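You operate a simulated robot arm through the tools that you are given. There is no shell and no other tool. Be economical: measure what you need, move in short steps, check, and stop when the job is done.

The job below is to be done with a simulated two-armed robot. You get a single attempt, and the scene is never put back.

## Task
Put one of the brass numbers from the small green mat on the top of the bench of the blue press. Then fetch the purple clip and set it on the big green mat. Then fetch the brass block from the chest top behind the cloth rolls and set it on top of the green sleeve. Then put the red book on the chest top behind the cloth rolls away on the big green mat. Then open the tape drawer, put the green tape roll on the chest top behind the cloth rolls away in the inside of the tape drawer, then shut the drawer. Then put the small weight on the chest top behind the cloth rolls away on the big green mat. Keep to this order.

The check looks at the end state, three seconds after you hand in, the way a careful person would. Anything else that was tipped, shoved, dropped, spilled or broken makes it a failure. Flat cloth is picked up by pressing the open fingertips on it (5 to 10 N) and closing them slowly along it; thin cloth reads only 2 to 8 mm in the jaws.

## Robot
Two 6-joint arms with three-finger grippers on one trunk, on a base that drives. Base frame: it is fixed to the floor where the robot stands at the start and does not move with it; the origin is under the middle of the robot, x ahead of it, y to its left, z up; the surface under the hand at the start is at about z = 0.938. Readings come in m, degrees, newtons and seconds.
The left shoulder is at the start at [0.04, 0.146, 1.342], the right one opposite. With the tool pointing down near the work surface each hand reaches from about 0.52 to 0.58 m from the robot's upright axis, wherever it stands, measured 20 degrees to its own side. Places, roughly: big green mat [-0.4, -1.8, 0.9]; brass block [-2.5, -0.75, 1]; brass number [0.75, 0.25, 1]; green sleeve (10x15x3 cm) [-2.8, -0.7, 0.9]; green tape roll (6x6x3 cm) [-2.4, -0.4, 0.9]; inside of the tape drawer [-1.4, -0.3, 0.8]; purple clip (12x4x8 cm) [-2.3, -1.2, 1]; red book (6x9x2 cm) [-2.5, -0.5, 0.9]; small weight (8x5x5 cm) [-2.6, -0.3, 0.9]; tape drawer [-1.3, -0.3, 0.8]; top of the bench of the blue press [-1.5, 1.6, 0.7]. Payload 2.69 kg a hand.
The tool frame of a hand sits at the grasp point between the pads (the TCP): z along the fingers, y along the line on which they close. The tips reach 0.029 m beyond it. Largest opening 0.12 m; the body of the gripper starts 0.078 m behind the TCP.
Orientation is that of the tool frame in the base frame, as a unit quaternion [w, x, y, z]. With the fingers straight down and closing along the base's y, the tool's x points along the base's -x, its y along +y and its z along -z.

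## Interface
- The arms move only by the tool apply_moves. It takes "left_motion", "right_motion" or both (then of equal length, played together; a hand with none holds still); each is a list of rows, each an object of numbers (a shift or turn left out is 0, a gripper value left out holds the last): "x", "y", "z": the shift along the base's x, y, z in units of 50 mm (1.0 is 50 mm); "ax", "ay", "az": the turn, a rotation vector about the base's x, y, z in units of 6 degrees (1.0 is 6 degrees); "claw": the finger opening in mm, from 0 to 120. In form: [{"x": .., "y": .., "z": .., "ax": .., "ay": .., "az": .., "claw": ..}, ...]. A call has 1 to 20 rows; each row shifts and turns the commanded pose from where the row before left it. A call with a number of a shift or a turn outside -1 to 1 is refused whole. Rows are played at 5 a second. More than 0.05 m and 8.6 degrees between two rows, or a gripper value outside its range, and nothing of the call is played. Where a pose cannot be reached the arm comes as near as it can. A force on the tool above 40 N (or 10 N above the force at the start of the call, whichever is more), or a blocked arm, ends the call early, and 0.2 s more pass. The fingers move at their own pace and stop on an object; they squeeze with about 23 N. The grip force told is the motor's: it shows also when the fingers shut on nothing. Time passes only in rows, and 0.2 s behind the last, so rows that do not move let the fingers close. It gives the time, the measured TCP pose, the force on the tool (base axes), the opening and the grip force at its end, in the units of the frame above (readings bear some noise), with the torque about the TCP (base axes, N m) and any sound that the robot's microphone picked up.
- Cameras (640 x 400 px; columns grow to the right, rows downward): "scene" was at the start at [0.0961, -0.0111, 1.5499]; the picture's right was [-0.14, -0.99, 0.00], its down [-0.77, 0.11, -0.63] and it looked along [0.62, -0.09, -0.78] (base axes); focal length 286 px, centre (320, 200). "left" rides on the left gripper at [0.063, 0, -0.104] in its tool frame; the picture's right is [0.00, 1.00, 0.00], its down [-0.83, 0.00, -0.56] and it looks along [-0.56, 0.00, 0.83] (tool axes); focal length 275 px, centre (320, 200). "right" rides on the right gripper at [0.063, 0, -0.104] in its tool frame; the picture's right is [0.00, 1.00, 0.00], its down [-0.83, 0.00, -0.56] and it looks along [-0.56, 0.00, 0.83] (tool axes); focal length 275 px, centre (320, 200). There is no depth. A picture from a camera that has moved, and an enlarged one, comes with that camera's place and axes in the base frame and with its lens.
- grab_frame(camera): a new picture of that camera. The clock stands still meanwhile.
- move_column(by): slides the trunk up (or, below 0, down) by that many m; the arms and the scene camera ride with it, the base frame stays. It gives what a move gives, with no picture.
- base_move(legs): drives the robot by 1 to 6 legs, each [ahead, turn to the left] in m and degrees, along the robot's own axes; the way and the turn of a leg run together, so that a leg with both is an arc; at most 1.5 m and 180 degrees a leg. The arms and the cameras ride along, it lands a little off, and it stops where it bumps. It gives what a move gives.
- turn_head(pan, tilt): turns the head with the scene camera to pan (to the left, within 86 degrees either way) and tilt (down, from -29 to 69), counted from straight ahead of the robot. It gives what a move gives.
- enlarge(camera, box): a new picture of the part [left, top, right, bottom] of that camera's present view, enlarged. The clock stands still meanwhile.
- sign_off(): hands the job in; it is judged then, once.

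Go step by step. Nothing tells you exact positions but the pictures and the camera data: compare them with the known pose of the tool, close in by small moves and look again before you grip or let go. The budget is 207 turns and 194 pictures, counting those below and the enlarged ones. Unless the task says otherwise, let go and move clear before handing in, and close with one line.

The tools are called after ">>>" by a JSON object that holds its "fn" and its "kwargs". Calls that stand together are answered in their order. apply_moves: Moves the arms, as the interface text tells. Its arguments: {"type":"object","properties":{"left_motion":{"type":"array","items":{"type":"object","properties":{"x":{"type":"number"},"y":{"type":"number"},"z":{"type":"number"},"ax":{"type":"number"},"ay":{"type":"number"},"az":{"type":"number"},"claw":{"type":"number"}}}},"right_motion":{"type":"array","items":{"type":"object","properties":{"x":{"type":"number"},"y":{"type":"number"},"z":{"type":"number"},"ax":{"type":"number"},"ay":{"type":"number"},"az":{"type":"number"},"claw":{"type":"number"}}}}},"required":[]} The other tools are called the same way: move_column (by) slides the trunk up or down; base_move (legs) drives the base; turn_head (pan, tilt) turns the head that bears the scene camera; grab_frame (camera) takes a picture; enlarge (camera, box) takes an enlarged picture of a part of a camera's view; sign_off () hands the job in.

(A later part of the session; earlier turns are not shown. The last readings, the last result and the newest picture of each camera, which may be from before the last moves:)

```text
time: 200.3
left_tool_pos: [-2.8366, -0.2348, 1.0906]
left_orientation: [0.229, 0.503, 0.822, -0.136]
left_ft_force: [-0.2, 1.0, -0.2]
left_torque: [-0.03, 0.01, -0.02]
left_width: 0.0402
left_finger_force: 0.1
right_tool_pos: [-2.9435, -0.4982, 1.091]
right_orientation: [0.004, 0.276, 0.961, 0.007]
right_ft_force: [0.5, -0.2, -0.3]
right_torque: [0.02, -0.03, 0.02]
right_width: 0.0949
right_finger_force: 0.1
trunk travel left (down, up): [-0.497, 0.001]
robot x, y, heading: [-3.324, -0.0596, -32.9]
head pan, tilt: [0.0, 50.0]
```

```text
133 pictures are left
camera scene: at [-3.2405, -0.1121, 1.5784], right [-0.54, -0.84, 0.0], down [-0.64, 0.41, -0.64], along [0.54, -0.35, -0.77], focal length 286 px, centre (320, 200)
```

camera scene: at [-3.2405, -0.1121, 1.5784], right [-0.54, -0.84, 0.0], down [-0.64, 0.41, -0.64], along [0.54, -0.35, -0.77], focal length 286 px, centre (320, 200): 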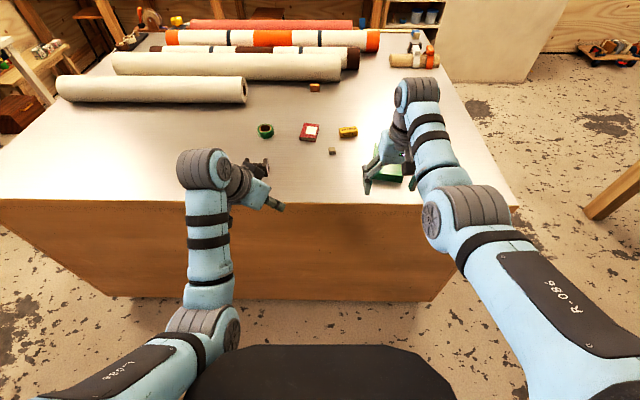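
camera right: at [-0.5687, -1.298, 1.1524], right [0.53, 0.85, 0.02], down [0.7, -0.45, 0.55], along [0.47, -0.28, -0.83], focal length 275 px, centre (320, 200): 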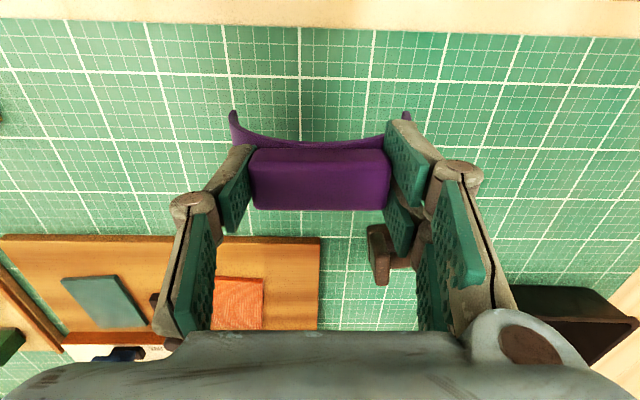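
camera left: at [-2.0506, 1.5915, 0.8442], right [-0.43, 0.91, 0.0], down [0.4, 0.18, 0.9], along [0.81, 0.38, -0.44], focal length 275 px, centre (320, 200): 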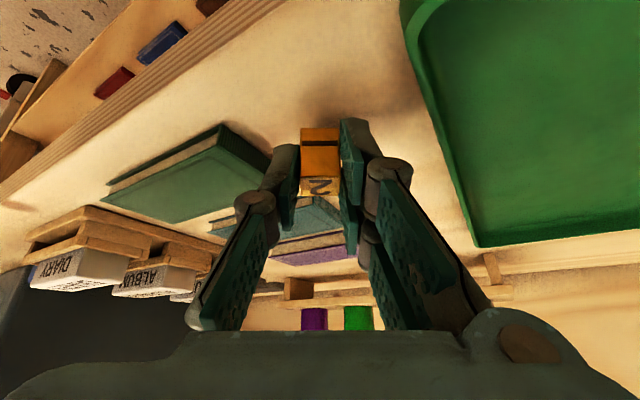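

The brass block is at about (-2.586, -0.655). I'll roll ahead 0.34 m and view it with the right wrist camera.

>>> {"fn": "base_move", "kwargs": {"legs": [[0.34, 0]]}}

>>> {"fn": "grab_frame", "kwargs": {"camera": "right"}}

>>> {"fn": "grab_frame", "kwargs": {"camera": "scene"}}

```text
time: 202.5
left_tool_pos: [-2.5537, -0.4205, 1.0934]
left_orientation: [0.232, 0.504, 0.82, -0.137]
left_ft_force: [0.0, -0.3, 0.4]
left_torque: [-0.02, 0.01, 0.01]
left_width: 0.0401
left_finger_force: 0.2
right_tool_pos: [-2.6595, -0.6834, 1.0927]
right_orientation: [0.007, 0.278, 0.961, 0.008]
right_ft_force: [0.5, 0.5, -0.2]
right_torque: [-0.02, -0.02, -0.02]
right_width: 0.0951
right_finger_force: 0.0
trunk travel left (down, up): [-0.497, 0.001]
robot x, y, heading: [-3.0374, -0.2457, -32.8]
head pan, tilt: [0.0, 50.0]
```

```text
132 pictures are left
camera right: at [-2.7154, -0.6512, 1.1972], right [0.53, 0.85, 0.02], down [0.7, -0.45, 0.56], along [0.48, -0.29, -0.83], focal length 275 px, centre (320, 200)
```

right: 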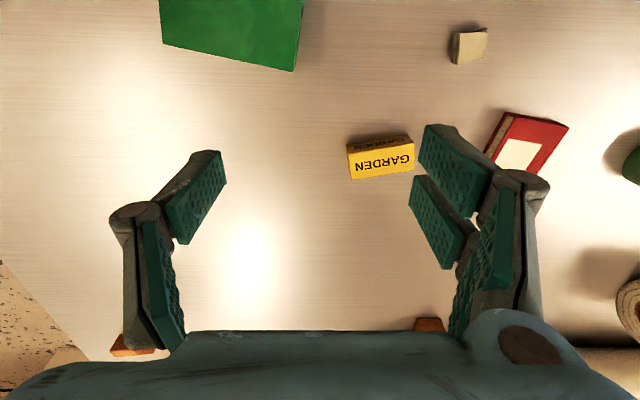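

```text
131 pictures are left
camera scene: at [-2.9577, -0.2951, 1.5787], right [-0.54, -0.84, 0.0], down [-0.64, 0.41, -0.64], along [0.54, -0.35, -0.76], focal length 286 px, centre (320, 200)
```

scene: 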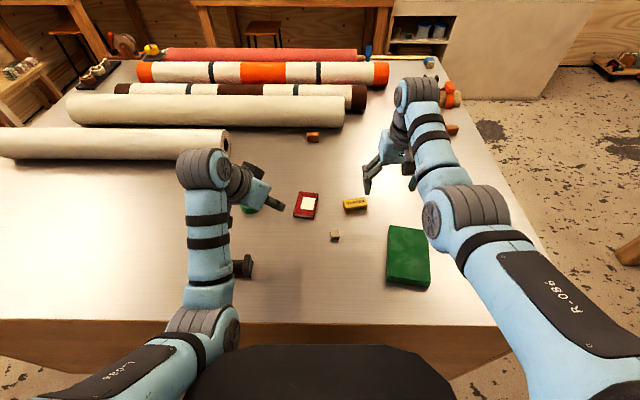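

The block ("GARDEN", ~6 cm long) is at (-2.578, -0.662), turned ~13° from my closing axis. I'll tilt 18°, yaw 13°, and move above it.

>>> {"fn": "apply_moves", "kwargs": {"right_motion": [{"ax": -0.542, "ay": -0.84, "az": 0.7}, {"ax": -0.542, "ay": -0.84, "az": 0.7}, {"ax": -0.542, "ay": -0.84, "az": 0.7}, {"x": 0.54, "y": 0.14}, {"x": 0.54, "y": 0.14, "z": -0.4}, {"x": 0.4, "y": 0.14, "z": -0.4}, {}]}}

>>> {"fn": "grab_frame", "kwargs": {"camera": "right"}}

```text
time: 204.1
left_tool_pos: [-2.5513, -0.4211, 1.0913]
left_orientation: [0.229, 0.504, 0.822, -0.136]
left_ft_force: [-0.3, -0.2, -0.6]
left_torque: [0.0, -0.02, -0.03]
left_width: 0.0399
left_finger_force: 0.0
right_tool_pos: [-2.5838, -0.6652, 1.0505]
right_orientation: [0.155, 0.165, 0.973, -0.037]
right_ft_force: [0.2, -0.1, 0.1]
right_torque: [0.0, 0.0, 0.0]
right_width: 0.0948
right_finger_force: 0.1
trunk travel left (down, up): [-0.497, 0.001]
robot x, y, heading: [-3.0336, -0.245, -32.9]
head pan, tilt: [0.0, 50.0]
```

```text
130 pictures are left
camera right: at [-2.6709, -0.6328, 1.1313], right [0.33, 0.94, -0.02], down [0.59, -0.19, 0.79], along [0.74, -0.27, -0.62], focal length 275 px, centre (320, 200)
```

right: 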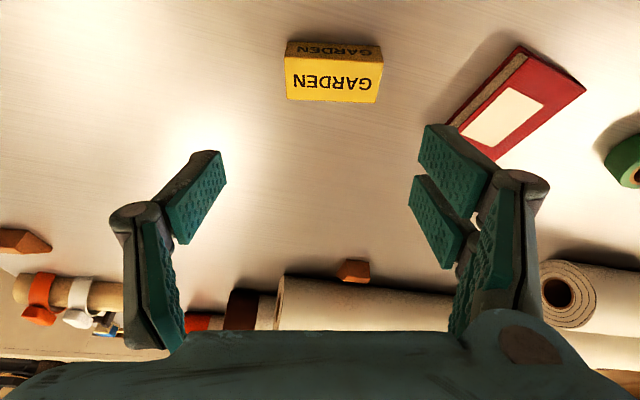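

Aligned. Descend to grip height.

>>> {"fn": "apply_moves", "kwargs": {"right_motion": [{"y": 0.16, "z": -0.6, "claw": 86}, {"z": -0.6}, {"z": -0.45}, {}]}}

>>> {"fn": "grab_frame", "kwargs": {"camera": "right"}}

```text
time: 205.1
left_tool_pos: [-2.5509, -0.4208, 1.0904]
left_orientation: [0.229, 0.504, 0.821, -0.136]
left_ft_force: [0.1, 0.7, 0.0]
left_torque: [0.01, 0.01, 0.03]
left_width: 0.0401
left_finger_force: 0.1
right_tool_pos: [-2.5899, -0.6558, 0.9706]
right_orientation: [0.155, 0.166, 0.973, -0.038]
right_ft_force: [0.2, -0.9, -0.1]
right_torque: [-0.01, 0.02, 0.0]
right_width: 0.086
right_finger_force: 0.0
right hand out of reach, approached as far as the arm can: row 3
trunk travel left (down, up): [-0.497, 0.001]
robot x, y, heading: [-3.0352, -0.2438, -32.7]
head pan, tilt: [0.0, 50.0]
```

```text
129 pictures are left
camera right: at [-2.6765, -0.6231, 1.0517], right [0.33, 0.94, -0.02], down [0.59, -0.19, 0.79], along [0.74, -0.27, -0.62], focal length 275 px, centre (320, 200)
```

right: 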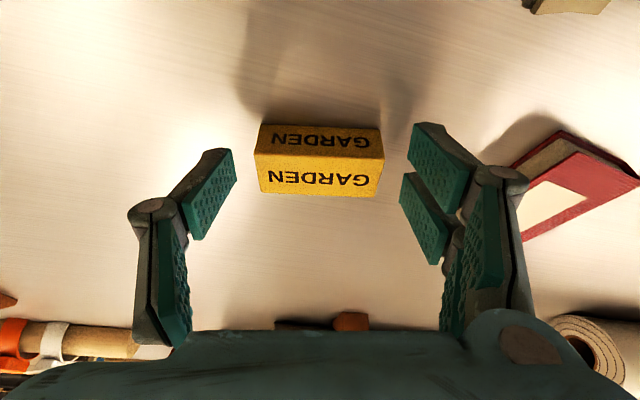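

Arm is at its reach limit; I'll lower the trunk 7 mm and close.

>>> {"fn": "move_column", "kwargs": {"by": -0.007}}

>>> {"fn": "apply_moves", "kwargs": {"right_motion": [{"claw": 50}, {"claw": 50}, {}, {}]}}

>>> {"fn": "grab_frame", "kwargs": {"camera": "right"}}

```text
time: 205.7
left_tool_pos: [-2.5511, -0.4226, 1.0843]
left_orientation: [0.229, 0.504, 0.822, -0.137]
left_ft_force: [0.3, -0.2, 0.4]
left_torque: [0.01, 0.0, -0.01]
left_width: 0.0399
left_finger_force: 0.1
right_tool_pos: [-2.5896, -0.6547, 0.963]
right_orientation: [0.152, 0.166, 0.974, -0.037]
right_ft_force: [-0.7, -0.5, -0.2]
right_torque: [-0.02, -0.02, 0.04]
right_width: 0.0859
right_finger_force: 0.1
trunk travel left (down, up): [-0.49, 0.008]
robot x, y, heading: [-3.0361, -0.2488, -33.0]
head pan, tilt: [0.0, 50.0]
```

```text
time: 206.7
left_tool_pos: [-2.5516, -0.4208, 1.0844]
left_orientation: [0.229, 0.504, 0.822, -0.136]
left_ft_force: [-0.2, 0.5, 0.5]
left_torque: [-0.01, 0.04, 0.01]
left_width: 0.0401
left_finger_force: 0.1
right_tool_pos: [-2.5901, -0.6554, 0.9651]
right_orientation: [0.154, 0.167, 0.973, -0.038]
right_ft_force: [-1.3, -0.5, 0.4]
right_torque: [0.09, -0.03, -0.01]
right_width: 0.0641
right_finger_force: 23.1
trunk travel left (down, up): [-0.49, 0.008]
robot x, y, heading: [-3.0349, -0.2453, -32.8]
head pan, tilt: [0.0, 50.0]
```

```text
128 pictures are left
camera right: at [-2.6766, -0.6233, 1.0452], right [0.33, 0.94, -0.02], down [0.59, -0.19, 0.79], along [0.74, -0.27, -0.62], focal length 275 px, centre (320, 200)
```

right: 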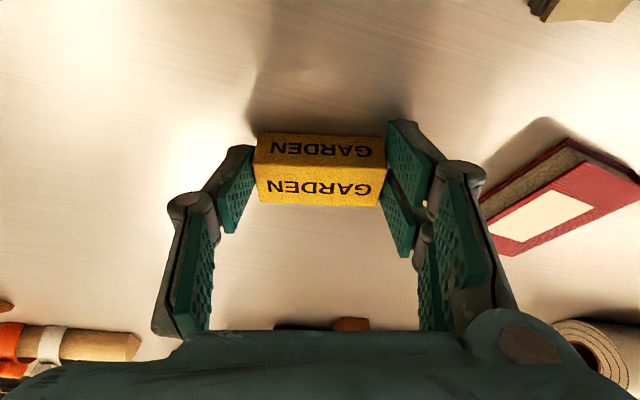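

Held at 64 mm. Lift and back up, then look at the sleeve.

>>> {"fn": "apply_moves", "kwargs": {"right_motion": [{"z": 0.3}, {"z": 0.6}, {"z": 0.6}, {"z": 0.5}, {}]}}

>>> {"fn": "base_move", "kwargs": {"legs": [[-0.16, 0]]}}

>>> {"fn": "grab_frame", "kwargs": {"camera": "scene"}}

>>> {"fn": "grab_frame", "kwargs": {"camera": "right"}}

```text
time: 207.9
left_tool_pos: [-2.5517, -0.4214, 1.0843]
left_orientation: [0.228, 0.504, 0.822, -0.136]
left_ft_force: [-1.3, -0.1, -0.2]
left_torque: [0.02, 0.0, 0.01]
left_width: 0.0401
left_finger_force: 0.0
right_tool_pos: [-2.5662, -0.6646, 1.0575]
right_orientation: [0.151, 0.167, 0.974, -0.036]
right_ft_force: [0.1, -0.5, -4.6]
right_torque: [0.03, 0.03, -0.01]
right_width: 0.0645
right_finger_force: 23.2
right hand out of reach, approached as far as the arm can: row 1, 2, 3, 4
trunk travel left (down, up): [-0.49, 0.008]
robot x, y, heading: [-3.0373, -0.2463, -32.9]
head pan, tilt: [0.0, 50.0]
```

```text
time: 209.3
left_tool_pos: [-2.6841, -0.3378, 1.0824]
left_orientation: [0.227, 0.504, 0.822, -0.137]
left_ft_force: [0.6, 0.1, -1.2]
left_torque: [-0.02, 0.02, -0.03]
left_width: 0.04
left_finger_force: 0.2
right_tool_pos: [-2.6992, -0.5795, 1.0544]
right_orientation: [0.151, 0.166, 0.974, -0.036]
right_ft_force: [-0.2, -0.6, -4.1]
right_torque: [0.02, 0.06, -0.03]
right_width: 0.0644
right_finger_force: 23.1
trunk travel left (down, up): [-0.49, 0.008]
robot x, y, heading: [-3.1705, -0.1558, -32.8]
head pan, tilt: [0.0, 50.0]
```

```text
127 pictures are left
camera scene: at [-3.0848, -0.2131, 1.5714], right [-0.54, -0.84, 0.0], down [-0.65, 0.42, -0.64], along [0.54, -0.35, -0.77], focal length 286 px, centre (320, 200)
```

scene: 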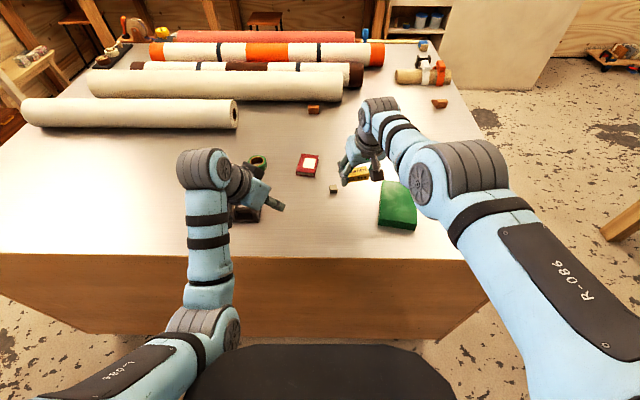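

```text
126 pictures are left
camera right: at [-2.785, -0.5467, 1.1368], right [0.33, 0.94, -0.02], down [0.59, -0.19, 0.78], along [0.73, -0.27, -0.62], focal length 275 px, centre (320, 200)
```

right: 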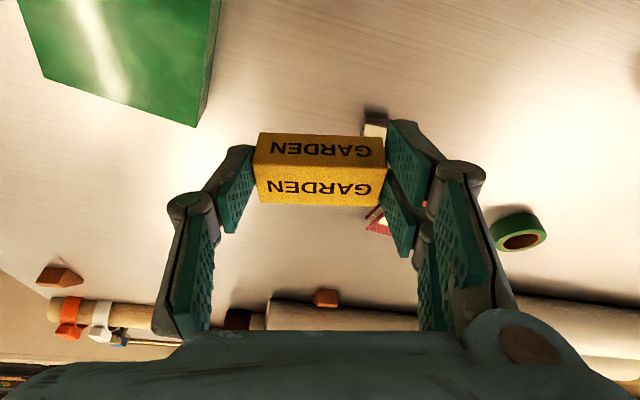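

The sleeve centres at about (-2.781, -0.66). I'll roll 6 cm ahead again and carry the block over it.

>>> {"fn": "base_move", "kwargs": {"legs": [[0.06, 0]]}}

>>> {"fn": "apply_moves", "kwargs": {"right_motion": [{"x": -0.7, "y": -0.23}, {"x": -0.7, "y": -0.23}, {"x": -0.7, "y": -0.23}, {"x": -0.68, "y": -0.23}, {}]}}

>>> {"fn": "grab_frame", "kwargs": {"camera": "right"}}

>>> {"fn": "enlarge", "kwargs": {"camera": "scene", "box": [320, 130, 480, 260]}}

```text
time: 210.2
left_tool_pos: [-2.64, -0.3644, 1.0849]
left_orientation: [0.232, 0.503, 0.821, -0.137]
left_ft_force: [2.9, -2.6, -0.8]
left_torque: [0.11, 0.15, -0.05]
left_width: 0.0406
left_finger_force: 0.1
right_tool_pos: [-2.629, -0.6169, 1.0735]
right_orientation: [0.177, 0.167, 0.969, -0.043]
right_ft_force: [-1.2, -0.2, -2.9]
right_torque: [0.07, 0.07, 0.03]
right_width: 0.064
right_finger_force: 23.2
trunk travel left (down, up): [-0.49, 0.008]
robot x, y, heading: [-3.1237, -0.192, -32.9]
head pan, tilt: [0.0, 50.0]
```

```text
time: 211.4
left_tool_pos: [-2.6445, -0.362, 1.0882]
left_orientation: [0.233, 0.503, 0.821, -0.137]
left_ft_force: [0.5, -0.6, -0.1]
left_torque: [0.0, 0.01, -0.04]
left_width: 0.0399
left_finger_force: 0.1
right_tool_pos: [-2.6838, -0.7077, 1.0596]
right_orientation: [0.179, 0.166, 0.969, -0.043]
right_ft_force: [0.6, 0.5, -3.6]
right_torque: [0.06, 0.07, -0.03]
right_width: 0.0636
right_finger_force: 23.2
right hand out of reach, approached as far as the arm can: row 1, 2, 3, 4
trunk travel left (down, up): [-0.49, 0.008]
robot x, y, heading: [-3.1215, -0.1896, -32.6]
head pan, tilt: [0.0, 50.0]
```

```text
125 pictures are left
camera right: at [-2.7745, -0.6746, 1.1361], right [0.33, 0.94, -0.03], down [0.55, -0.17, 0.82], along [0.77, -0.29, -0.57], focal length 275 px, centre (320, 200)
```

right: 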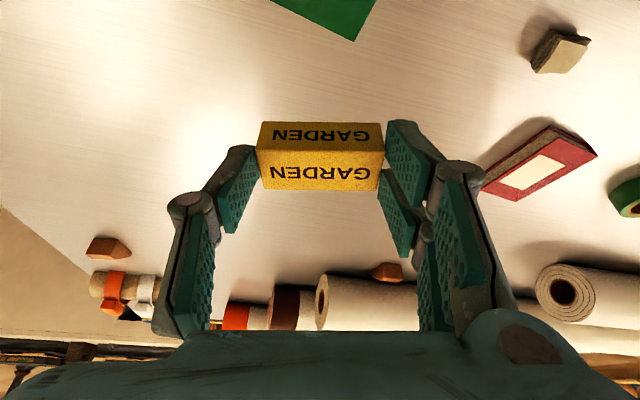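

```text
3.08 times, centred on (400, 195) of scene
camera zoom: at [-3.0349, -0.246, 1.5715], right [-0.54, -0.84, 0.0], down [-0.65, 0.42, -0.64], along [0.54, -0.35, -0.77], focal length 881 px, centre (74, 215)
```

zoom: 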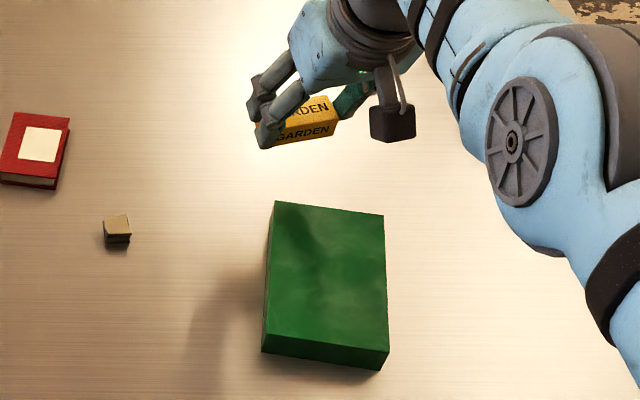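

The tilted hand can't come closer, so I'll back the base by 0.115 m instead, which puts the block over the sleeve.

>>> {"fn": "base_move", "kwargs": {"legs": [[-0.115, 0]]}}

>>> {"fn": "enlarge", "kwargs": {"camera": "scene", "box": [320, 110, 480, 240]}}

>>> {"fn": "grab_frame", "kwargs": {"camera": "right"}}

```text
time: 212.7
left_tool_pos: [-2.738, -0.304, 1.0861]
left_orientation: [0.231, 0.503, 0.821, -0.137]
left_ft_force: [0.5, -0.6, 0.0]
left_torque: [0.04, 0.07, 0.0]
left_width: 0.04
left_finger_force: 0.0
right_tool_pos: [-2.7761, -0.6485, 1.0582]
right_orientation: [0.178, 0.165, 0.969, -0.042]
right_ft_force: [0.1, -0.4, -4.9]
right_torque: [0.01, 0.06, 0.01]
right_width: 0.0638
right_finger_force: 23.3
trunk travel left (down, up): [-0.49, 0.008]
robot x, y, heading: [-3.2167, -0.1306, -32.9]
head pan, tilt: [0.0, 50.0]
```

```text
3.08 times, centred on (400, 175) of scene
camera zoom: at [-3.1248, -0.188, 1.571], right [-0.54, -0.84, 0.0], down [-0.65, 0.42, -0.64], along [0.54, -0.35, -0.77], focal length 881 px, centre (74, 277)
```

zoom: 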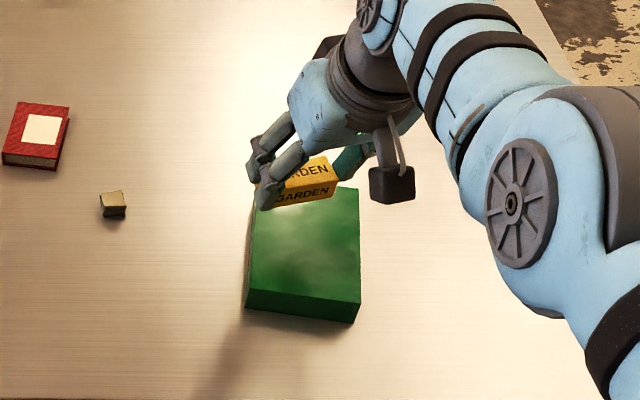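

```text
122 pictures are left
camera right: at [-2.8661, -0.6155, 1.1338], right [0.33, 0.94, -0.02], down [0.55, -0.17, 0.82], along [0.77, -0.29, -0.58], focal length 275 px, centre (320, 200)
```

right: 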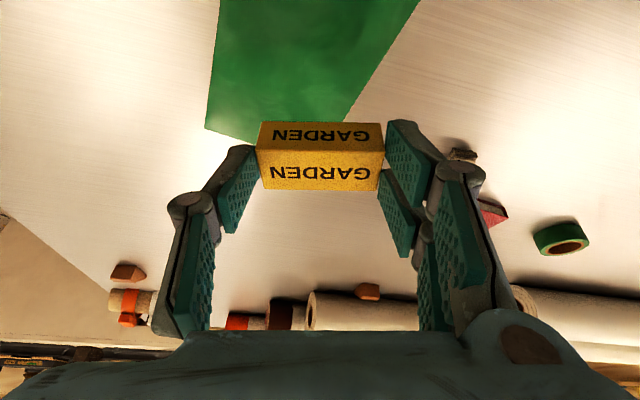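

Sleeve centre refined to (-2.773, -0.67). Shift 2 cm and lower.

>>> {"fn": "apply_moves", "kwargs": {"right_motion": [{"x": -0.1, "y": -0.37}, {"z": -0.5}, {"z": -0.4}, {}]}}

>>> {"fn": "enlarge", "kwargs": {"camera": "scene", "box": [320, 110, 480, 240]}}

>>> {"fn": "grab_frame", "kwargs": {"camera": "right"}}

```text
time: 213.7
left_tool_pos: [-2.7436, -0.2981, 1.0894]
left_orientation: [0.236, 0.503, 0.82, -0.136]
left_ft_force: [-0.5, 0.2, -0.2]
left_torque: [-0.04, -0.01, 0.0]
left_width: 0.04
left_finger_force: 0.0
right_tool_pos: [-2.8002, -0.6545, 1.0217]
right_orientation: [0.181, 0.166, 0.968, -0.045]
right_ft_force: [0.5, -0.4, -2.9]
right_torque: [-0.01, 0.02, -0.01]
right_width: 0.064
right_finger_force: 23.5
right hand out of reach, approached as far as the arm can: row 1, 2, 3
trunk travel left (down, up): [-0.49, 0.008]
robot x, y, heading: [-3.2162, -0.1277, -32.8]
head pan, tilt: [0.0, 50.0]
```

```text
3.08 times, centred on (400, 175) of scene
camera zoom: at [-3.1351, -0.1808, 1.5719], right [-0.54, -0.84, 0.0], down [-0.64, 0.42, -0.64], along [0.54, -0.35, -0.77], focal length 881 px, centre (74, 277)
```

zoom: 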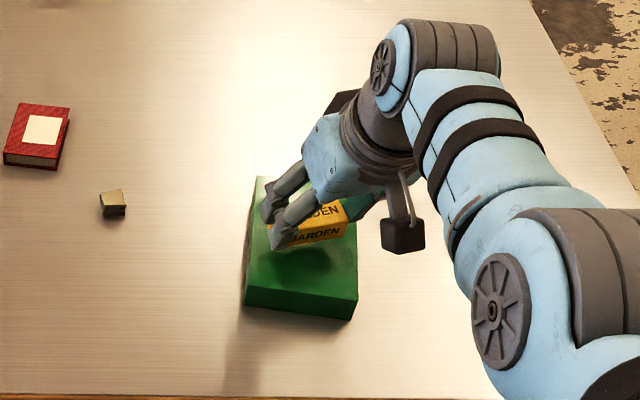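

```text
120 pictures are left
camera right: at [-2.8898, -0.6209, 1.0957], right [0.33, 0.94, -0.03], down [0.55, -0.17, 0.82], along [0.77, -0.29, -0.57], focal length 275 px, centre (320, 200)
```

right: 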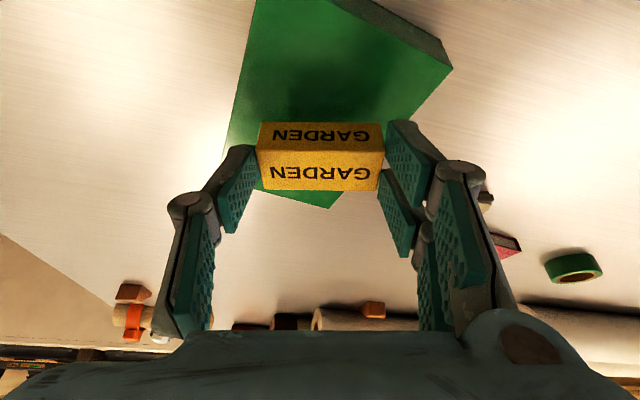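

The arm is at its far limit here. I'll roll the base 5 cm ahead and draw the hand back correspondingly.

>>> {"fn": "base_move", "kwargs": {"legs": [[0.05, 0]]}}

>>> {"fn": "apply_moves", "kwargs": {"right_motion": [{"x": -0.46, "y": 0.3}, {}]}}

>>> {"fn": "grab_frame", "kwargs": {"camera": "right"}}

```text
time: 214.6
left_tool_pos: [-2.7065, -0.3224, 1.094]
left_orientation: [0.239, 0.504, 0.819, -0.137]
left_ft_force: [1.0, -1.3, -0.2]
left_torque: [0.07, 0.06, -0.02]
left_width: 0.0398
left_finger_force: 0.0
right_tool_pos: [-2.759, -0.6812, 1.0229]
right_orientation: [0.184, 0.165, 0.968, -0.045]
right_ft_force: [-0.8, 0.7, -2.8]
right_torque: [-0.05, -0.05, -0.01]
right_width: 0.0639
right_finger_force: 23.3
trunk travel left (down, up): [-0.49, 0.008]
robot x, y, heading: [-3.1753, -0.1561, -32.7]
head pan, tilt: [0.0, 50.0]
```

```text
time: 215.2
left_tool_pos: [-2.6998, -0.3253, 1.0909]
left_orientation: [0.236, 0.503, 0.821, -0.136]
left_ft_force: [0.8, -0.3, -0.5]
left_torque: [0.01, 0.01, 0.01]
left_width: 0.0399
left_finger_force: 0.2
right_tool_pos: [-2.7778, -0.6704, 1.0197]
right_orientation: [0.18, 0.167, 0.968, -0.044]
right_ft_force: [-0.8, 0.6, -3.8]
right_torque: [0.05, 0.08, 0.01]
right_width: 0.0638
right_finger_force: 22.9
trunk travel left (down, up): [-0.49, 0.008]
robot x, y, heading: [-3.1793, -0.1527, -32.7]
head pan, tilt: [0.0, 50.0]
```

```text
119 pictures are left
camera right: at [-2.8673, -0.6355, 1.0944], right [0.33, 0.94, -0.03], down [0.55, -0.17, 0.82], along [0.77, -0.29, -0.57], focal length 275 px, centre (320, 200)
```

right: 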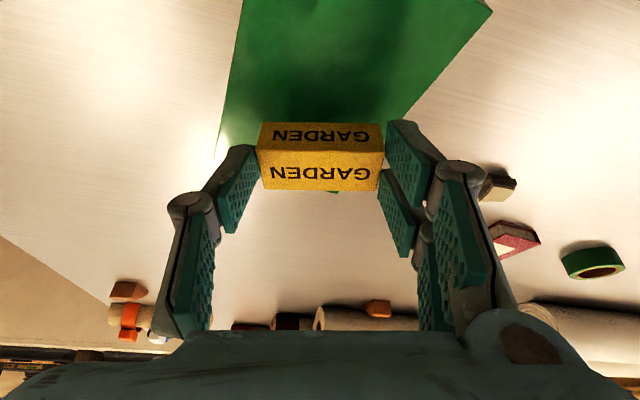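

Block is over the sleeve's centre. Lower until contact.

>>> {"fn": "apply_moves", "kwargs": {"right_motion": [{"z": -0.25}, {"z": -0.1}, {"z": -0.06}, {}]}}

>>> {"fn": "grab_frame", "kwargs": {"camera": "right"}}

>>> {"fn": "enlarge", "kwargs": {"camera": "scene", "box": [320, 130, 480, 260]}}

```text
time: 216.2
left_tool_pos: [-2.7048, -0.3214, 1.0923]
left_orientation: [0.238, 0.503, 0.819, -0.138]
left_ft_force: [-0.6, 0.0, 0.2]
left_torque: [0.0, 0.02, -0.05]
left_width: 0.04
left_finger_force: 0.1
right_tool_pos: [-2.7797, -0.6665, 1.0012]
right_orientation: [0.183, 0.166, 0.968, -0.046]
right_ft_force: [2.4, -3.0, 17.7]
right_torque: [-0.03, -0.07, -0.01]
right_width: 0.0639
right_finger_force: 23.2
trunk travel left (down, up): [-0.49, 0.008]
robot x, y, heading: [-3.1729, -0.1577, -32.7]
head pan, tilt: [0.0, 50.0]
```

```text
118 pictures are left
camera right: at [-2.8701, -0.6331, 1.077], right [0.33, 0.94, -0.03], down [0.54, -0.17, 0.82], along [0.77, -0.29, -0.57], focal length 275 px, centre (320, 200)
```

right: 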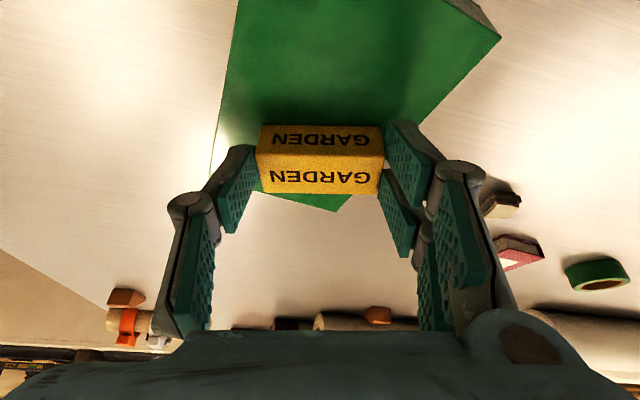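

```text
3.08 times, centred on (400, 195) of scene
camera zoom: at [-3.0928, -0.2069, 1.5721], right [-0.54, -0.84, 0.0], down [-0.64, 0.41, -0.64], along [0.54, -0.35, -0.77], focal length 881 px, centre (74, 215)
```

zoom: 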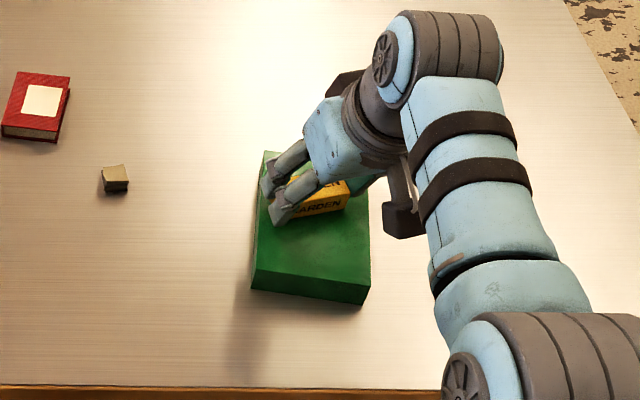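

Contact made, but the block's right far corner is near the sleeve's edge. I'll lift 1 cm, shift 2 cm toward the sleeve's middle, and lower again.

>>> {"fn": "apply_moves", "kwargs": {"right_motion": [{"z": 0.3}, {"x": -0.28, "y": -0.34}, {}, {"z": -0.2}, {"z": -0.06}, {}]}}

>>> {"fn": "grab_frame", "kwargs": {"camera": "right"}}

>>> {"fn": "enlarge", "kwargs": {"camera": "scene", "box": [320, 130, 480, 260]}}

```text
time: 217.6
left_tool_pos: [-2.7032, -0.3253, 1.0913]
left_orientation: [0.237, 0.504, 0.819, -0.138]
left_ft_force: [0.6, -0.5, 0.2]
left_torque: [0.01, 0.0, -0.01]
left_width: 0.04
left_finger_force: 0.0
right_tool_pos: [-2.7941, -0.6842, 1.0026]
right_orientation: [0.181, 0.165, 0.969, -0.044]
right_ft_force: [0.3, -0.6, 2.0]
right_torque: [-0.07, 0.06, 0.01]
right_width: 0.0639
right_finger_force: 23.5
trunk travel left (down, up): [-0.49, 0.008]
robot x, y, heading: [-3.1725, -0.1569, -33.0]
head pan, tilt: [0.0, 50.0]
```

```text
116 pictures are left
camera right: at [-2.8833, -0.6509, 1.0775], right [0.33, 0.94, -0.03], down [0.54, -0.17, 0.82], along [0.77, -0.29, -0.57], focal length 275 px, centre (320, 200)
```

right: 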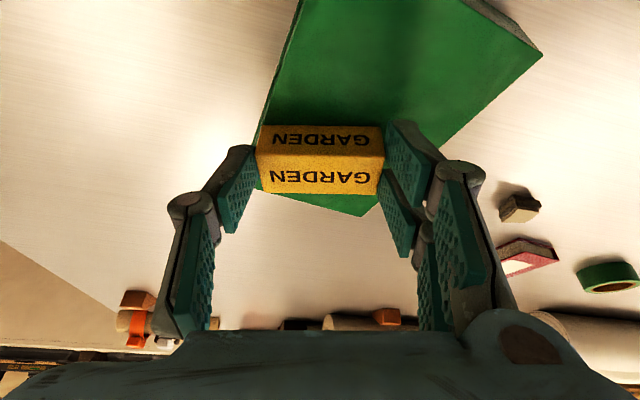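

```text
3.08 times, centred on (400, 195) of scene
camera zoom: at [-3.0917, -0.2087, 1.5719], right [-0.54, -0.84, 0.0], down [-0.64, 0.42, -0.64], along [0.54, -0.35, -0.77], focal length 881 px, centre (74, 215)
```

zoom: 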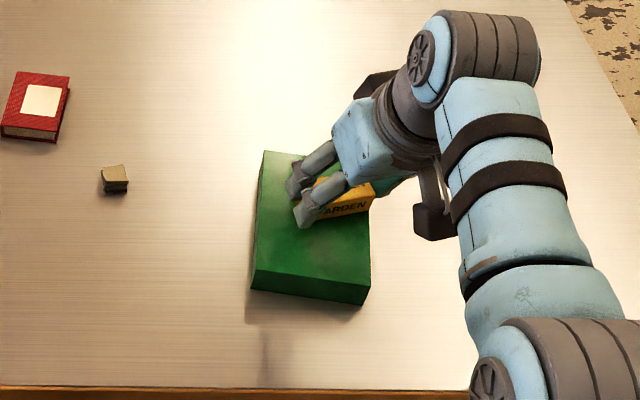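

Too far the other way now; I'll come back ~1.2 cm and 1.5 cm toward the robot.

>>> {"fn": "apply_moves", "kwargs": {"right_motion": [{"z": 0.24}, {"x": -0.17, "y": 0.39}, {}, {"z": -0.2}, {"z": -0.04}, {}]}}

>>> {"fn": "grab_frame", "kwargs": {"camera": "right"}}

>>> {"fn": "enlarge", "kwargs": {"camera": "scene", "box": [360, 150, 440, 230]}}

```text
time: 219.0
left_tool_pos: [-2.7028, -0.3232, 1.091]
left_orientation: [0.237, 0.504, 0.819, -0.137]
left_ft_force: [-0.4, -1.0, 0.2]
left_torque: [0.01, -0.02, 0.0]
left_width: 0.0397
left_finger_force: 0.0
right_tool_pos: [-2.8016, -0.6652, 1.0028]
right_orientation: [0.181, 0.166, 0.968, -0.044]
right_ft_force: [0.4, 0.1, 0.7]
right_torque: [0.0, 0.05, 0.0]
right_width: 0.064
right_finger_force: 23.0
trunk travel left (down, up): [-0.49, 0.008]
robot x, y, heading: [-3.1795, -0.1561, -32.7]
head pan, tilt: [0.0, 50.0]
```

```text
114 pictures are left
camera right: at [-2.892, -0.6312, 1.0775], right [0.33, 0.94, -0.03], down [0.54, -0.17, 0.82], along [0.77, -0.29, -0.57], focal length 275 px, centre (320, 200)
```

right: 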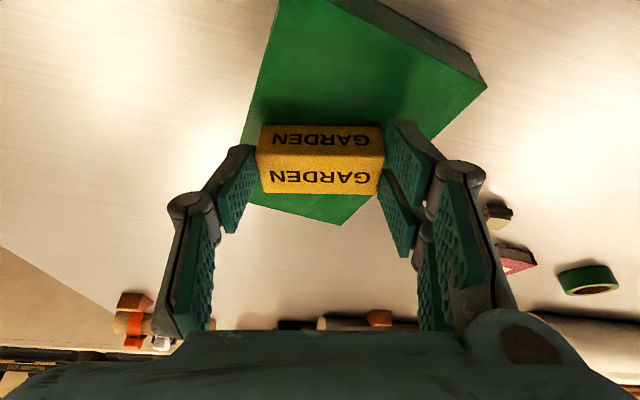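

```text
5.00 times, centred on (400, 190) of scene
camera zoom: at [-3.0916, -0.2086, 1.5719], right [-0.54, -0.84, 0.0], down [-0.64, 0.42, -0.64], along [0.54, -0.35, -0.77], focal length 1431 px, centre (-80, 250)
```

zoom: 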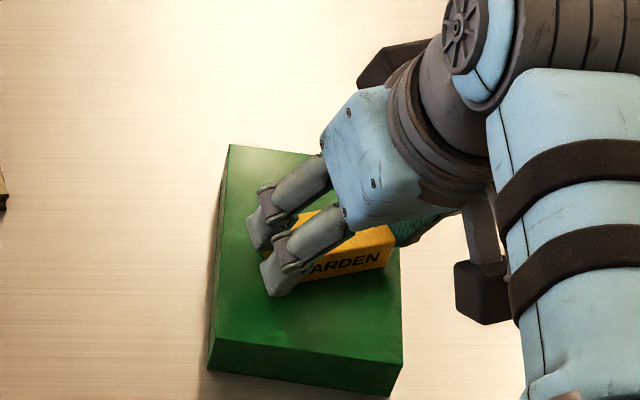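

Shift 1.5 cm more to centre it.

>>> {"fn": "apply_moves", "kwargs": {"right_motion": [{"z": 0.2}, {"x": 0.14, "y": 0.28}, {}, {"z": -0.18}, {"z": -0.06}, {}]}}

>>> {"fn": "grab_frame", "kwargs": {"camera": "right"}}

>>> {"fn": "enlarge", "kwargs": {"camera": "scene", "box": [360, 150, 440, 230]}}

```text
time: 220.4
left_tool_pos: [-2.7049, -0.3234, 1.0914]
left_orientation: [0.238, 0.503, 0.819, -0.138]
left_ft_force: [0.4, -0.3, 0.7]
left_torque: [0.01, 0.02, 0.03]
left_width: 0.0399
left_finger_force: 0.0
right_tool_pos: [-2.7944, -0.6517, 1.0032]
right_orientation: [0.184, 0.166, 0.968, -0.046]
right_ft_force: [1.3, -2.5, 11.5]
right_torque: [-0.04, -0.04, 0.03]
right_width: 0.064
right_finger_force: 23.0
trunk travel left (down, up): [-0.49, 0.008]
robot x, y, heading: [-3.1753, -0.1544, -32.6]
head pan, tilt: [0.0, 50.0]
```

```text
112 pictures are left
camera right: at [-2.8852, -0.6172, 1.077], right [0.33, 0.94, -0.03], down [0.54, -0.17, 0.82], along [0.77, -0.29, -0.57], focal length 275 px, centre (320, 200)
```

right: 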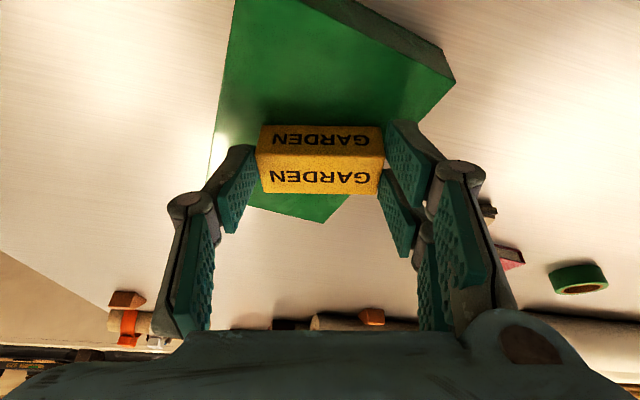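

```text
5.00 times, centred on (400, 190) of scene
camera zoom: at [-3.0926, -0.2076, 1.572], right [-0.54, -0.84, 0.0], down [-0.64, 0.42, -0.64], along [0.54, -0.35, -0.77], focal length 1431 px, centre (-80, 250)
```

zoom: 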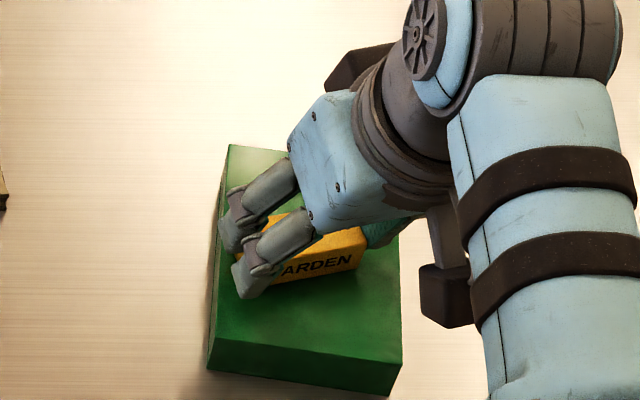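

Well centred and resting (11 N). Release gently and lift.

>>> {"fn": "apply_moves", "kwargs": {"right_motion": [{"z": 0.02}, {"claw": 70}, {"claw": 84}, {}, {"z": 0.5}, {"z": 0.6}, {"z": 0.5}, {}]}}

>>> {"fn": "grab_frame", "kwargs": {"camera": "right"}}

>>> {"fn": "grab_frame", "kwargs": {"camera": "scene"}}

```text
time: 222.2
left_tool_pos: [-2.704, -0.3233, 1.0912]
left_orientation: [0.237, 0.503, 0.819, -0.138]
left_ft_force: [-0.1, 0.7, 0.7]
left_torque: [-0.01, -0.03, 0.02]
left_width: 0.0399
left_finger_force: 0.1
right_tool_pos: [-2.7956, -0.6515, 1.0813]
right_orientation: [0.182, 0.167, 0.968, -0.045]
right_ft_force: [-0.1, 0.6, 0.4]
right_torque: [-0.02, 0.0, -0.02]
right_width: 0.0838
right_finger_force: 0.0
trunk travel left (down, up): [-0.49, 0.008]
robot x, y, heading: [-3.1763, -0.1572, -32.8]
head pan, tilt: [0.0, 50.0]
```

```text
110 pictures are left
camera right: at [-2.8854, -0.6175, 1.1569], right [0.33, 0.94, -0.03], down [0.54, -0.17, 0.82], along [0.77, -0.29, -0.57], focal length 275 px, centre (320, 200)
```

right: 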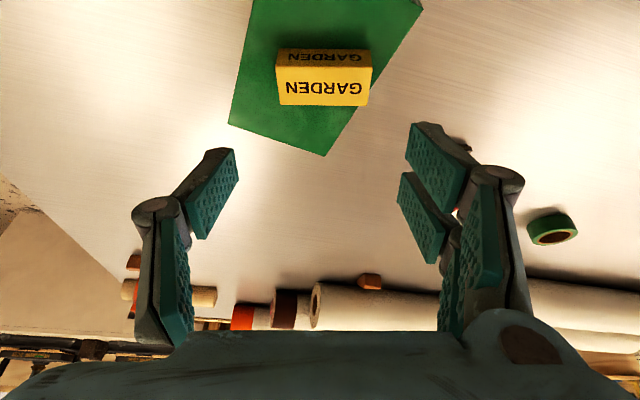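

```text
109 pictures are left
camera scene: at [-3.0914, -0.2089, 1.5718], right [-0.54, -0.84, 0.0], down [-0.64, 0.42, -0.64], along [0.54, -0.35, -0.77], focal length 286 px, centre (320, 200)
```

scene: 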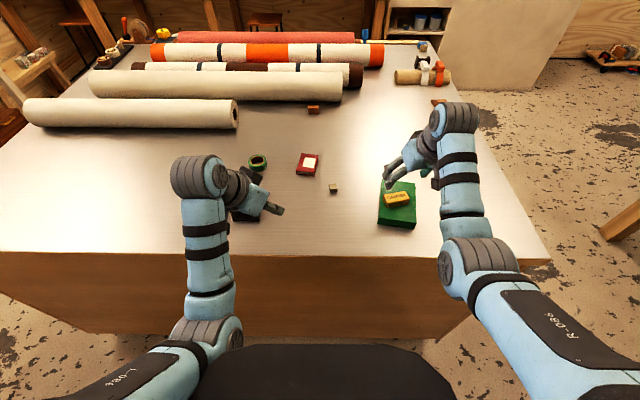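

The brass block rests on the green sleeve. Next is the red book; I'll also shift the base ~12 cm left so the book suits the right hand and the tape roll the left.

>>> {"fn": "base_move", "kwargs": {"legs": [[0, -20], [-0.35, 0], [0, 20], [0.5, 0]]}}

>>> {"fn": "grab_frame", "kwargs": {"camera": "right"}}

>>> {"fn": "grab_frame", "kwargs": {"camera": "scene"}}

```text
time: 229.2
left_tool_pos: [-2.4942, -0.3037, 1.0919]
left_orientation: [0.238, 0.498, 0.823, -0.136]
left_ft_force: [0.4, 0.0, -0.1]
left_torque: [0.01, -0.01, 0.0]
left_width: 0.0398
left_finger_force: 0.0
right_tool_pos: [-2.583, -0.6327, 1.083]
right_orientation: [0.183, 0.16, 0.969, -0.043]
right_ft_force: [-0.5, 1.2, 0.9]
right_torque: [-0.01, -0.01, 0.01]
right_width: 0.0841
right_finger_force: 0.1
trunk travel left (down, up): [-0.49, 0.008]
robot x, y, heading: [-2.9649, -0.1438, -32.2]
head pan, tilt: [0.0, 50.0]
```

```text
108 pictures are left
camera right: at [-2.6734, -0.5994, 1.1576], right [0.32, 0.95, -0.03], down [0.55, -0.16, 0.82], along [0.77, -0.28, -0.57], focal length 275 px, centre (320, 200)
```

right: 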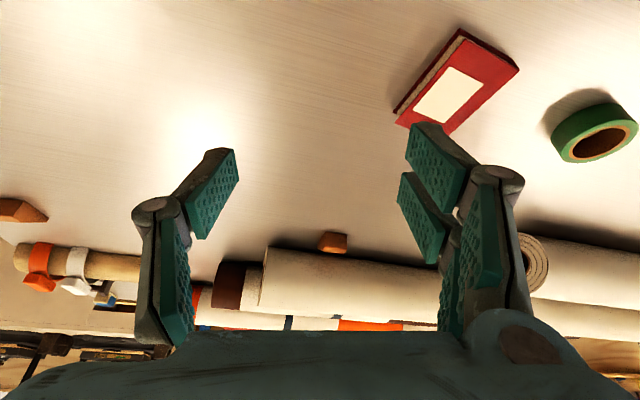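

```text
107 pictures are left
camera scene: at [-2.8855, -0.1931, 1.572], right [-0.53, -0.85, 0.0], down [-0.65, 0.41, -0.64], along [0.55, -0.34, -0.76], focal length 286 px, centre (320, 200)
```

scene: 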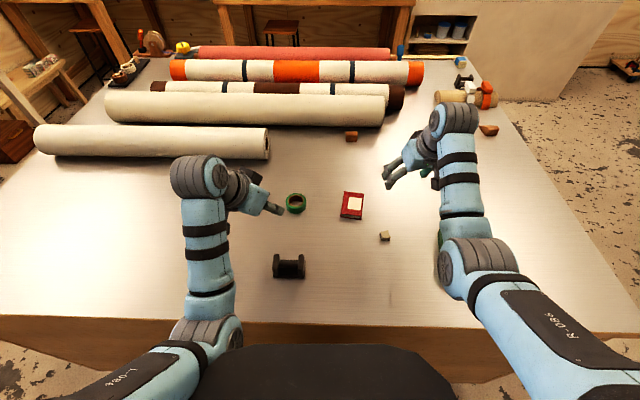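

The book (6×9 cm) centres at (-2.507, -0.544), its short side along ~48°. I'll lower the trunk 3 cm, yaw the right hand −23° and move above it.

>>> {"fn": "move_column", "kwargs": {"by": -0.03}}

>>> {"fn": "apply_moves", "kwargs": {"right_motion": [{"x": 0.35, "y": 0.475, "az": -0.95, "claw": 95}, {"x": 0.35, "y": 0.475, "az": -0.95}, {"x": 0.35, "y": 0.475, "az": -0.95}, {"x": 0.35, "y": 0.475, "az": -0.95}, {}]}}

>>> {"fn": "grab_frame", "kwargs": {"camera": "right"}}

```text
time: 229.9
left_tool_pos: [-2.4946, -0.3042, 1.0615]
left_orientation: [0.238, 0.498, 0.823, -0.136]
left_ft_force: [-0.7, -0.5, 0.2]
left_torque: [0.02, 0.02, -0.01]
left_width: 0.04
left_finger_force: 0.0
right_tool_pos: [-2.5798, -0.6328, 1.0524]
right_orientation: [0.182, 0.16, 0.969, -0.044]
right_ft_force: [0.3, -0.1, 0.1]
right_torque: [-0.03, 0.0, -0.01]
right_width: 0.0839
right_finger_force: 0.1
trunk travel left (down, up): [-0.46, 0.038]
robot x, y, heading: [-2.9682, -0.1448, -32.0]
head pan, tilt: [0.0, 50.0]
```

```text
time: 231.1
left_tool_pos: [-2.493, -0.3051, 1.0621]
left_orientation: [0.237, 0.499, 0.822, -0.137]
left_ft_force: [-0.6, -0.5, -1.1]
left_torque: [-0.02, 0.0, -0.02]
left_width: 0.0399
left_finger_force: 0.2
right_tool_pos: [-2.5117, -0.5381, 1.0529]
right_orientation: [0.17, 0.349, 0.918, -0.079]
right_ft_force: [-1.1, 0.1, -0.6]
right_torque: [0.03, -0.01, 0.02]
right_width: 0.0951
right_finger_force: 0.0
trunk travel left (down, up): [-0.46, 0.038]
robot x, y, heading: [-2.9649, -0.1455, -32.3]
head pan, tilt: [0.0, 50.0]
```

```text
106 pictures are left
camera right: at [-2.5817, -0.4722, 1.128], right [0.66, 0.75, -0.03], down [0.44, -0.36, 0.82], along [0.6, -0.56, -0.57], focal length 275 px, centre (320, 200)
```

right: 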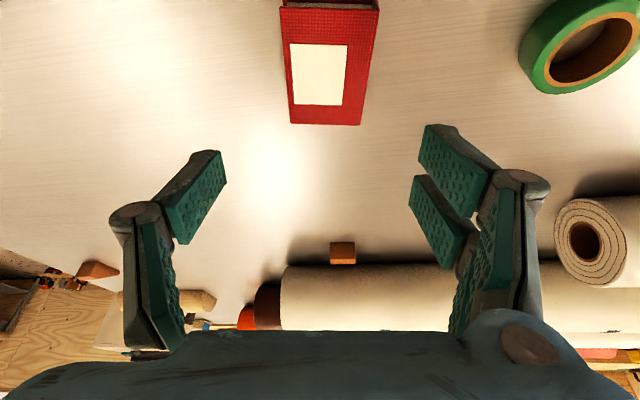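

Good alignment. Descend in two stages.

>>> {"fn": "apply_moves", "kwargs": {"right_motion": [{"y": 0.09, "z": -0.6}, {"z": -0.6}, {"z": -0.5}, {}]}}

>>> {"fn": "grab_frame", "kwargs": {"camera": "right"}}

```text
time: 232.1
left_tool_pos: [-2.4921, -0.3042, 1.0612]
left_orientation: [0.238, 0.498, 0.823, -0.136]
left_ft_force: [-0.2, 1.1, 0.0]
left_torque: [-0.01, -0.01, -0.03]
left_width: 0.0399
left_finger_force: 0.1
right_tool_pos: [-2.5115, -0.5322, 0.9676]
right_orientation: [0.17, 0.347, 0.919, -0.078]
right_ft_force: [-0.4, -0.3, 0.8]
right_torque: [-0.04, -0.03, -0.02]
right_width: 0.0952
right_finger_force: 0.0
trunk travel left (down, up): [-0.46, 0.038]
robot x, y, heading: [-2.9685, -0.1462, -32.1]
head pan, tilt: [0.0, 50.0]
```

```text
105 pictures are left
camera right: at [-2.582, -0.4676, 1.0423], right [0.66, 0.75, -0.03], down [0.44, -0.36, 0.82], along [0.6, -0.56, -0.57], focal length 275 px, centre (320, 200)
```

right: 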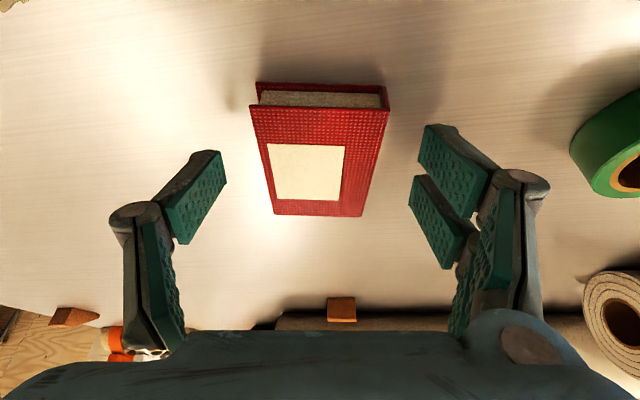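

Lower 6 mm more and close.

>>> {"fn": "apply_moves", "kwargs": {"right_motion": [{"z": -0.1}, {"claw": 48}, {"claw": 48}, {}, {}]}}

>>> {"fn": "grab_frame", "kwargs": {"camera": "right"}}

```text
time: 233.3
left_tool_pos: [-2.4941, -0.3024, 1.0616]
left_orientation: [0.239, 0.498, 0.822, -0.136]
left_ft_force: [-0.2, -0.2, 0.1]
left_torque: [0.03, -0.03, 0.0]
left_width: 0.0402
left_finger_force: 0.0
right_tool_pos: [-2.51, -0.5324, 0.9639]
right_orientation: [0.171, 0.348, 0.918, -0.079]
right_ft_force: [5.3, 0.5, 14.3]
right_torque: [0.35, -0.42, -0.15]
right_width: 0.0576
right_finger_force: 23.6
trunk travel left (down, up): [-0.46, 0.038]
robot x, y, heading: [-2.9698, -0.1433, -32.2]
head pan, tilt: [0.0, 50.0]
```

```text
104 pictures are left
camera right: at [-2.5815, -0.4667, 1.0388], right [0.66, 0.75, -0.03], down [0.44, -0.36, 0.82], along [0.61, -0.56, -0.57], focal length 275 px, centre (320, 200)
```

right: 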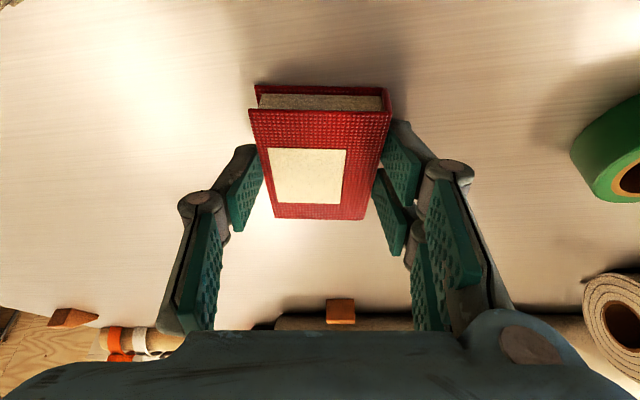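

Book held at 57.6 mm. Lift it and move it aside to the right, then view the roll with the left hand.

>>> {"fn": "apply_moves", "kwargs": {"right_motion": [{"z": 0.3}, {"z": 0.5}, {"z": 0.6}, {"x": -0.5, "y": -0.6, "z": 0.2}, {"x": -0.5, "y": -0.6}, {}]}}

>>> {"fn": "grab_frame", "kwargs": {"camera": "right"}}

>>> {"fn": "grab_frame", "kwargs": {"camera": "left"}}

```text
time: 234.7
left_tool_pos: [-2.4939, -0.304, 1.0614]
left_orientation: [0.238, 0.498, 0.823, -0.136]
left_ft_force: [0.0, -0.1, -0.5]
left_torque: [-0.02, -0.04, -0.04]
left_width: 0.04
left_finger_force: 0.2
right_tool_pos: [-2.5619, -0.5933, 1.044]
right_orientation: [0.169, 0.348, 0.919, -0.079]
right_ft_force: [-0.1, 0.0, -1.0]
right_torque: [-0.01, 0.0, 0.0]
right_width: 0.0573
right_finger_force: 23.1
trunk travel left (down, up): [-0.46, 0.038]
robot x, y, heading: [-2.9658, -0.146, -32.2]
head pan, tilt: [0.0, 50.0]
```

```text
103 pictures are left
camera right: at [-2.6318, -0.5277, 1.1187], right [0.66, 0.75, -0.03], down [0.44, -0.36, 0.82], along [0.6, -0.56, -0.57], focal length 275 px, centre (320, 200)
```

right: 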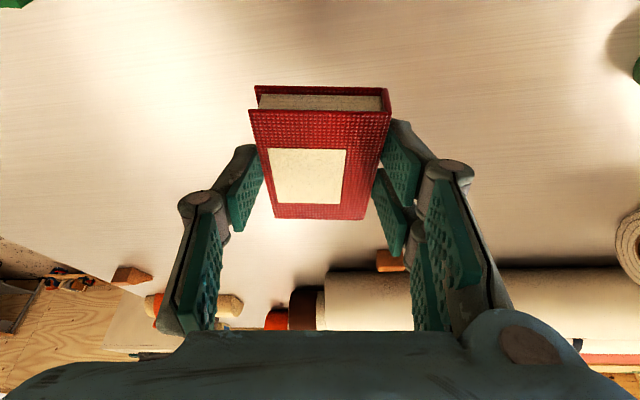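

```text
102 pictures are left
camera left: at [-2.5445, -0.2088, 1.1167], right [0.89, 0.46, 0.02], down [0.18, -0.37, 0.91], along [0.43, -0.8, -0.41], focal length 275 px, centre (320, 200)
```

left: 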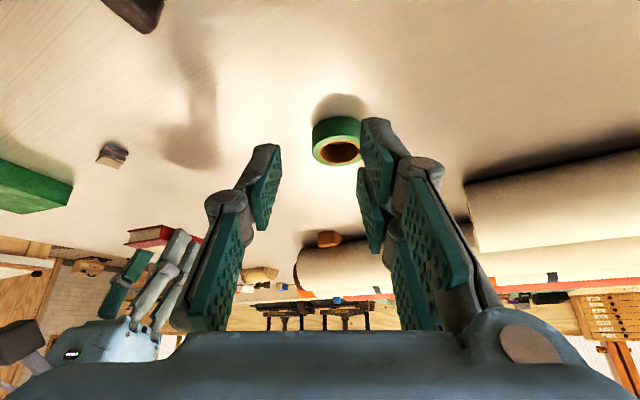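

The roll centres at about (-2.42, -0.407). Move the left hand above it.

>>> {"fn": "apply_moves", "kwargs": {"left_motion": [{"x": 0.46, "y": -0.63, "claw": 90}, {"x": 0.46, "y": -0.63}, {"x": 0.46, "y": -0.62}, {}]}}

>>> {"fn": "grab_frame", "kwargs": {"camera": "left"}}

```text
time: 235.7
left_tool_pos: [-2.4233, -0.3983, 1.0609]
left_orientation: [0.239, 0.498, 0.823, -0.137]
left_ft_force: [-0.5, 0.2, -0.8]
left_torque: [0.01, -0.01, -0.01]
left_width: 0.09
left_finger_force: 0.2
right_tool_pos: [-2.5609, -0.5934, 1.0434]
right_orientation: [0.17, 0.349, 0.918, -0.079]
right_ft_force: [0.8, 0.5, -0.8]
right_torque: [0.01, 0.0, -0.01]
right_width: 0.0572
right_finger_force: 22.7
trunk travel left (down, up): [-0.46, 0.038]
robot x, y, heading: [-2.9653, -0.1442, -32.2]
head pan, tilt: [0.0, 50.0]
```

```text
101 pictures are left
camera left: at [-2.4752, -0.3035, 1.1171], right [0.89, 0.46, 0.02], down [0.18, -0.37, 0.91], along [0.43, -0.8, -0.41], focal length 275 px, centre (320, 200)
```

left: 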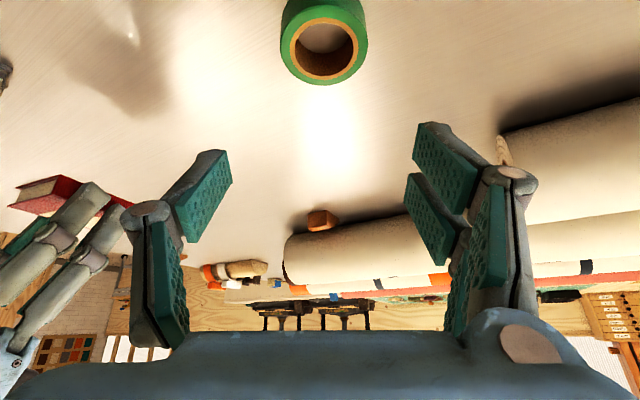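

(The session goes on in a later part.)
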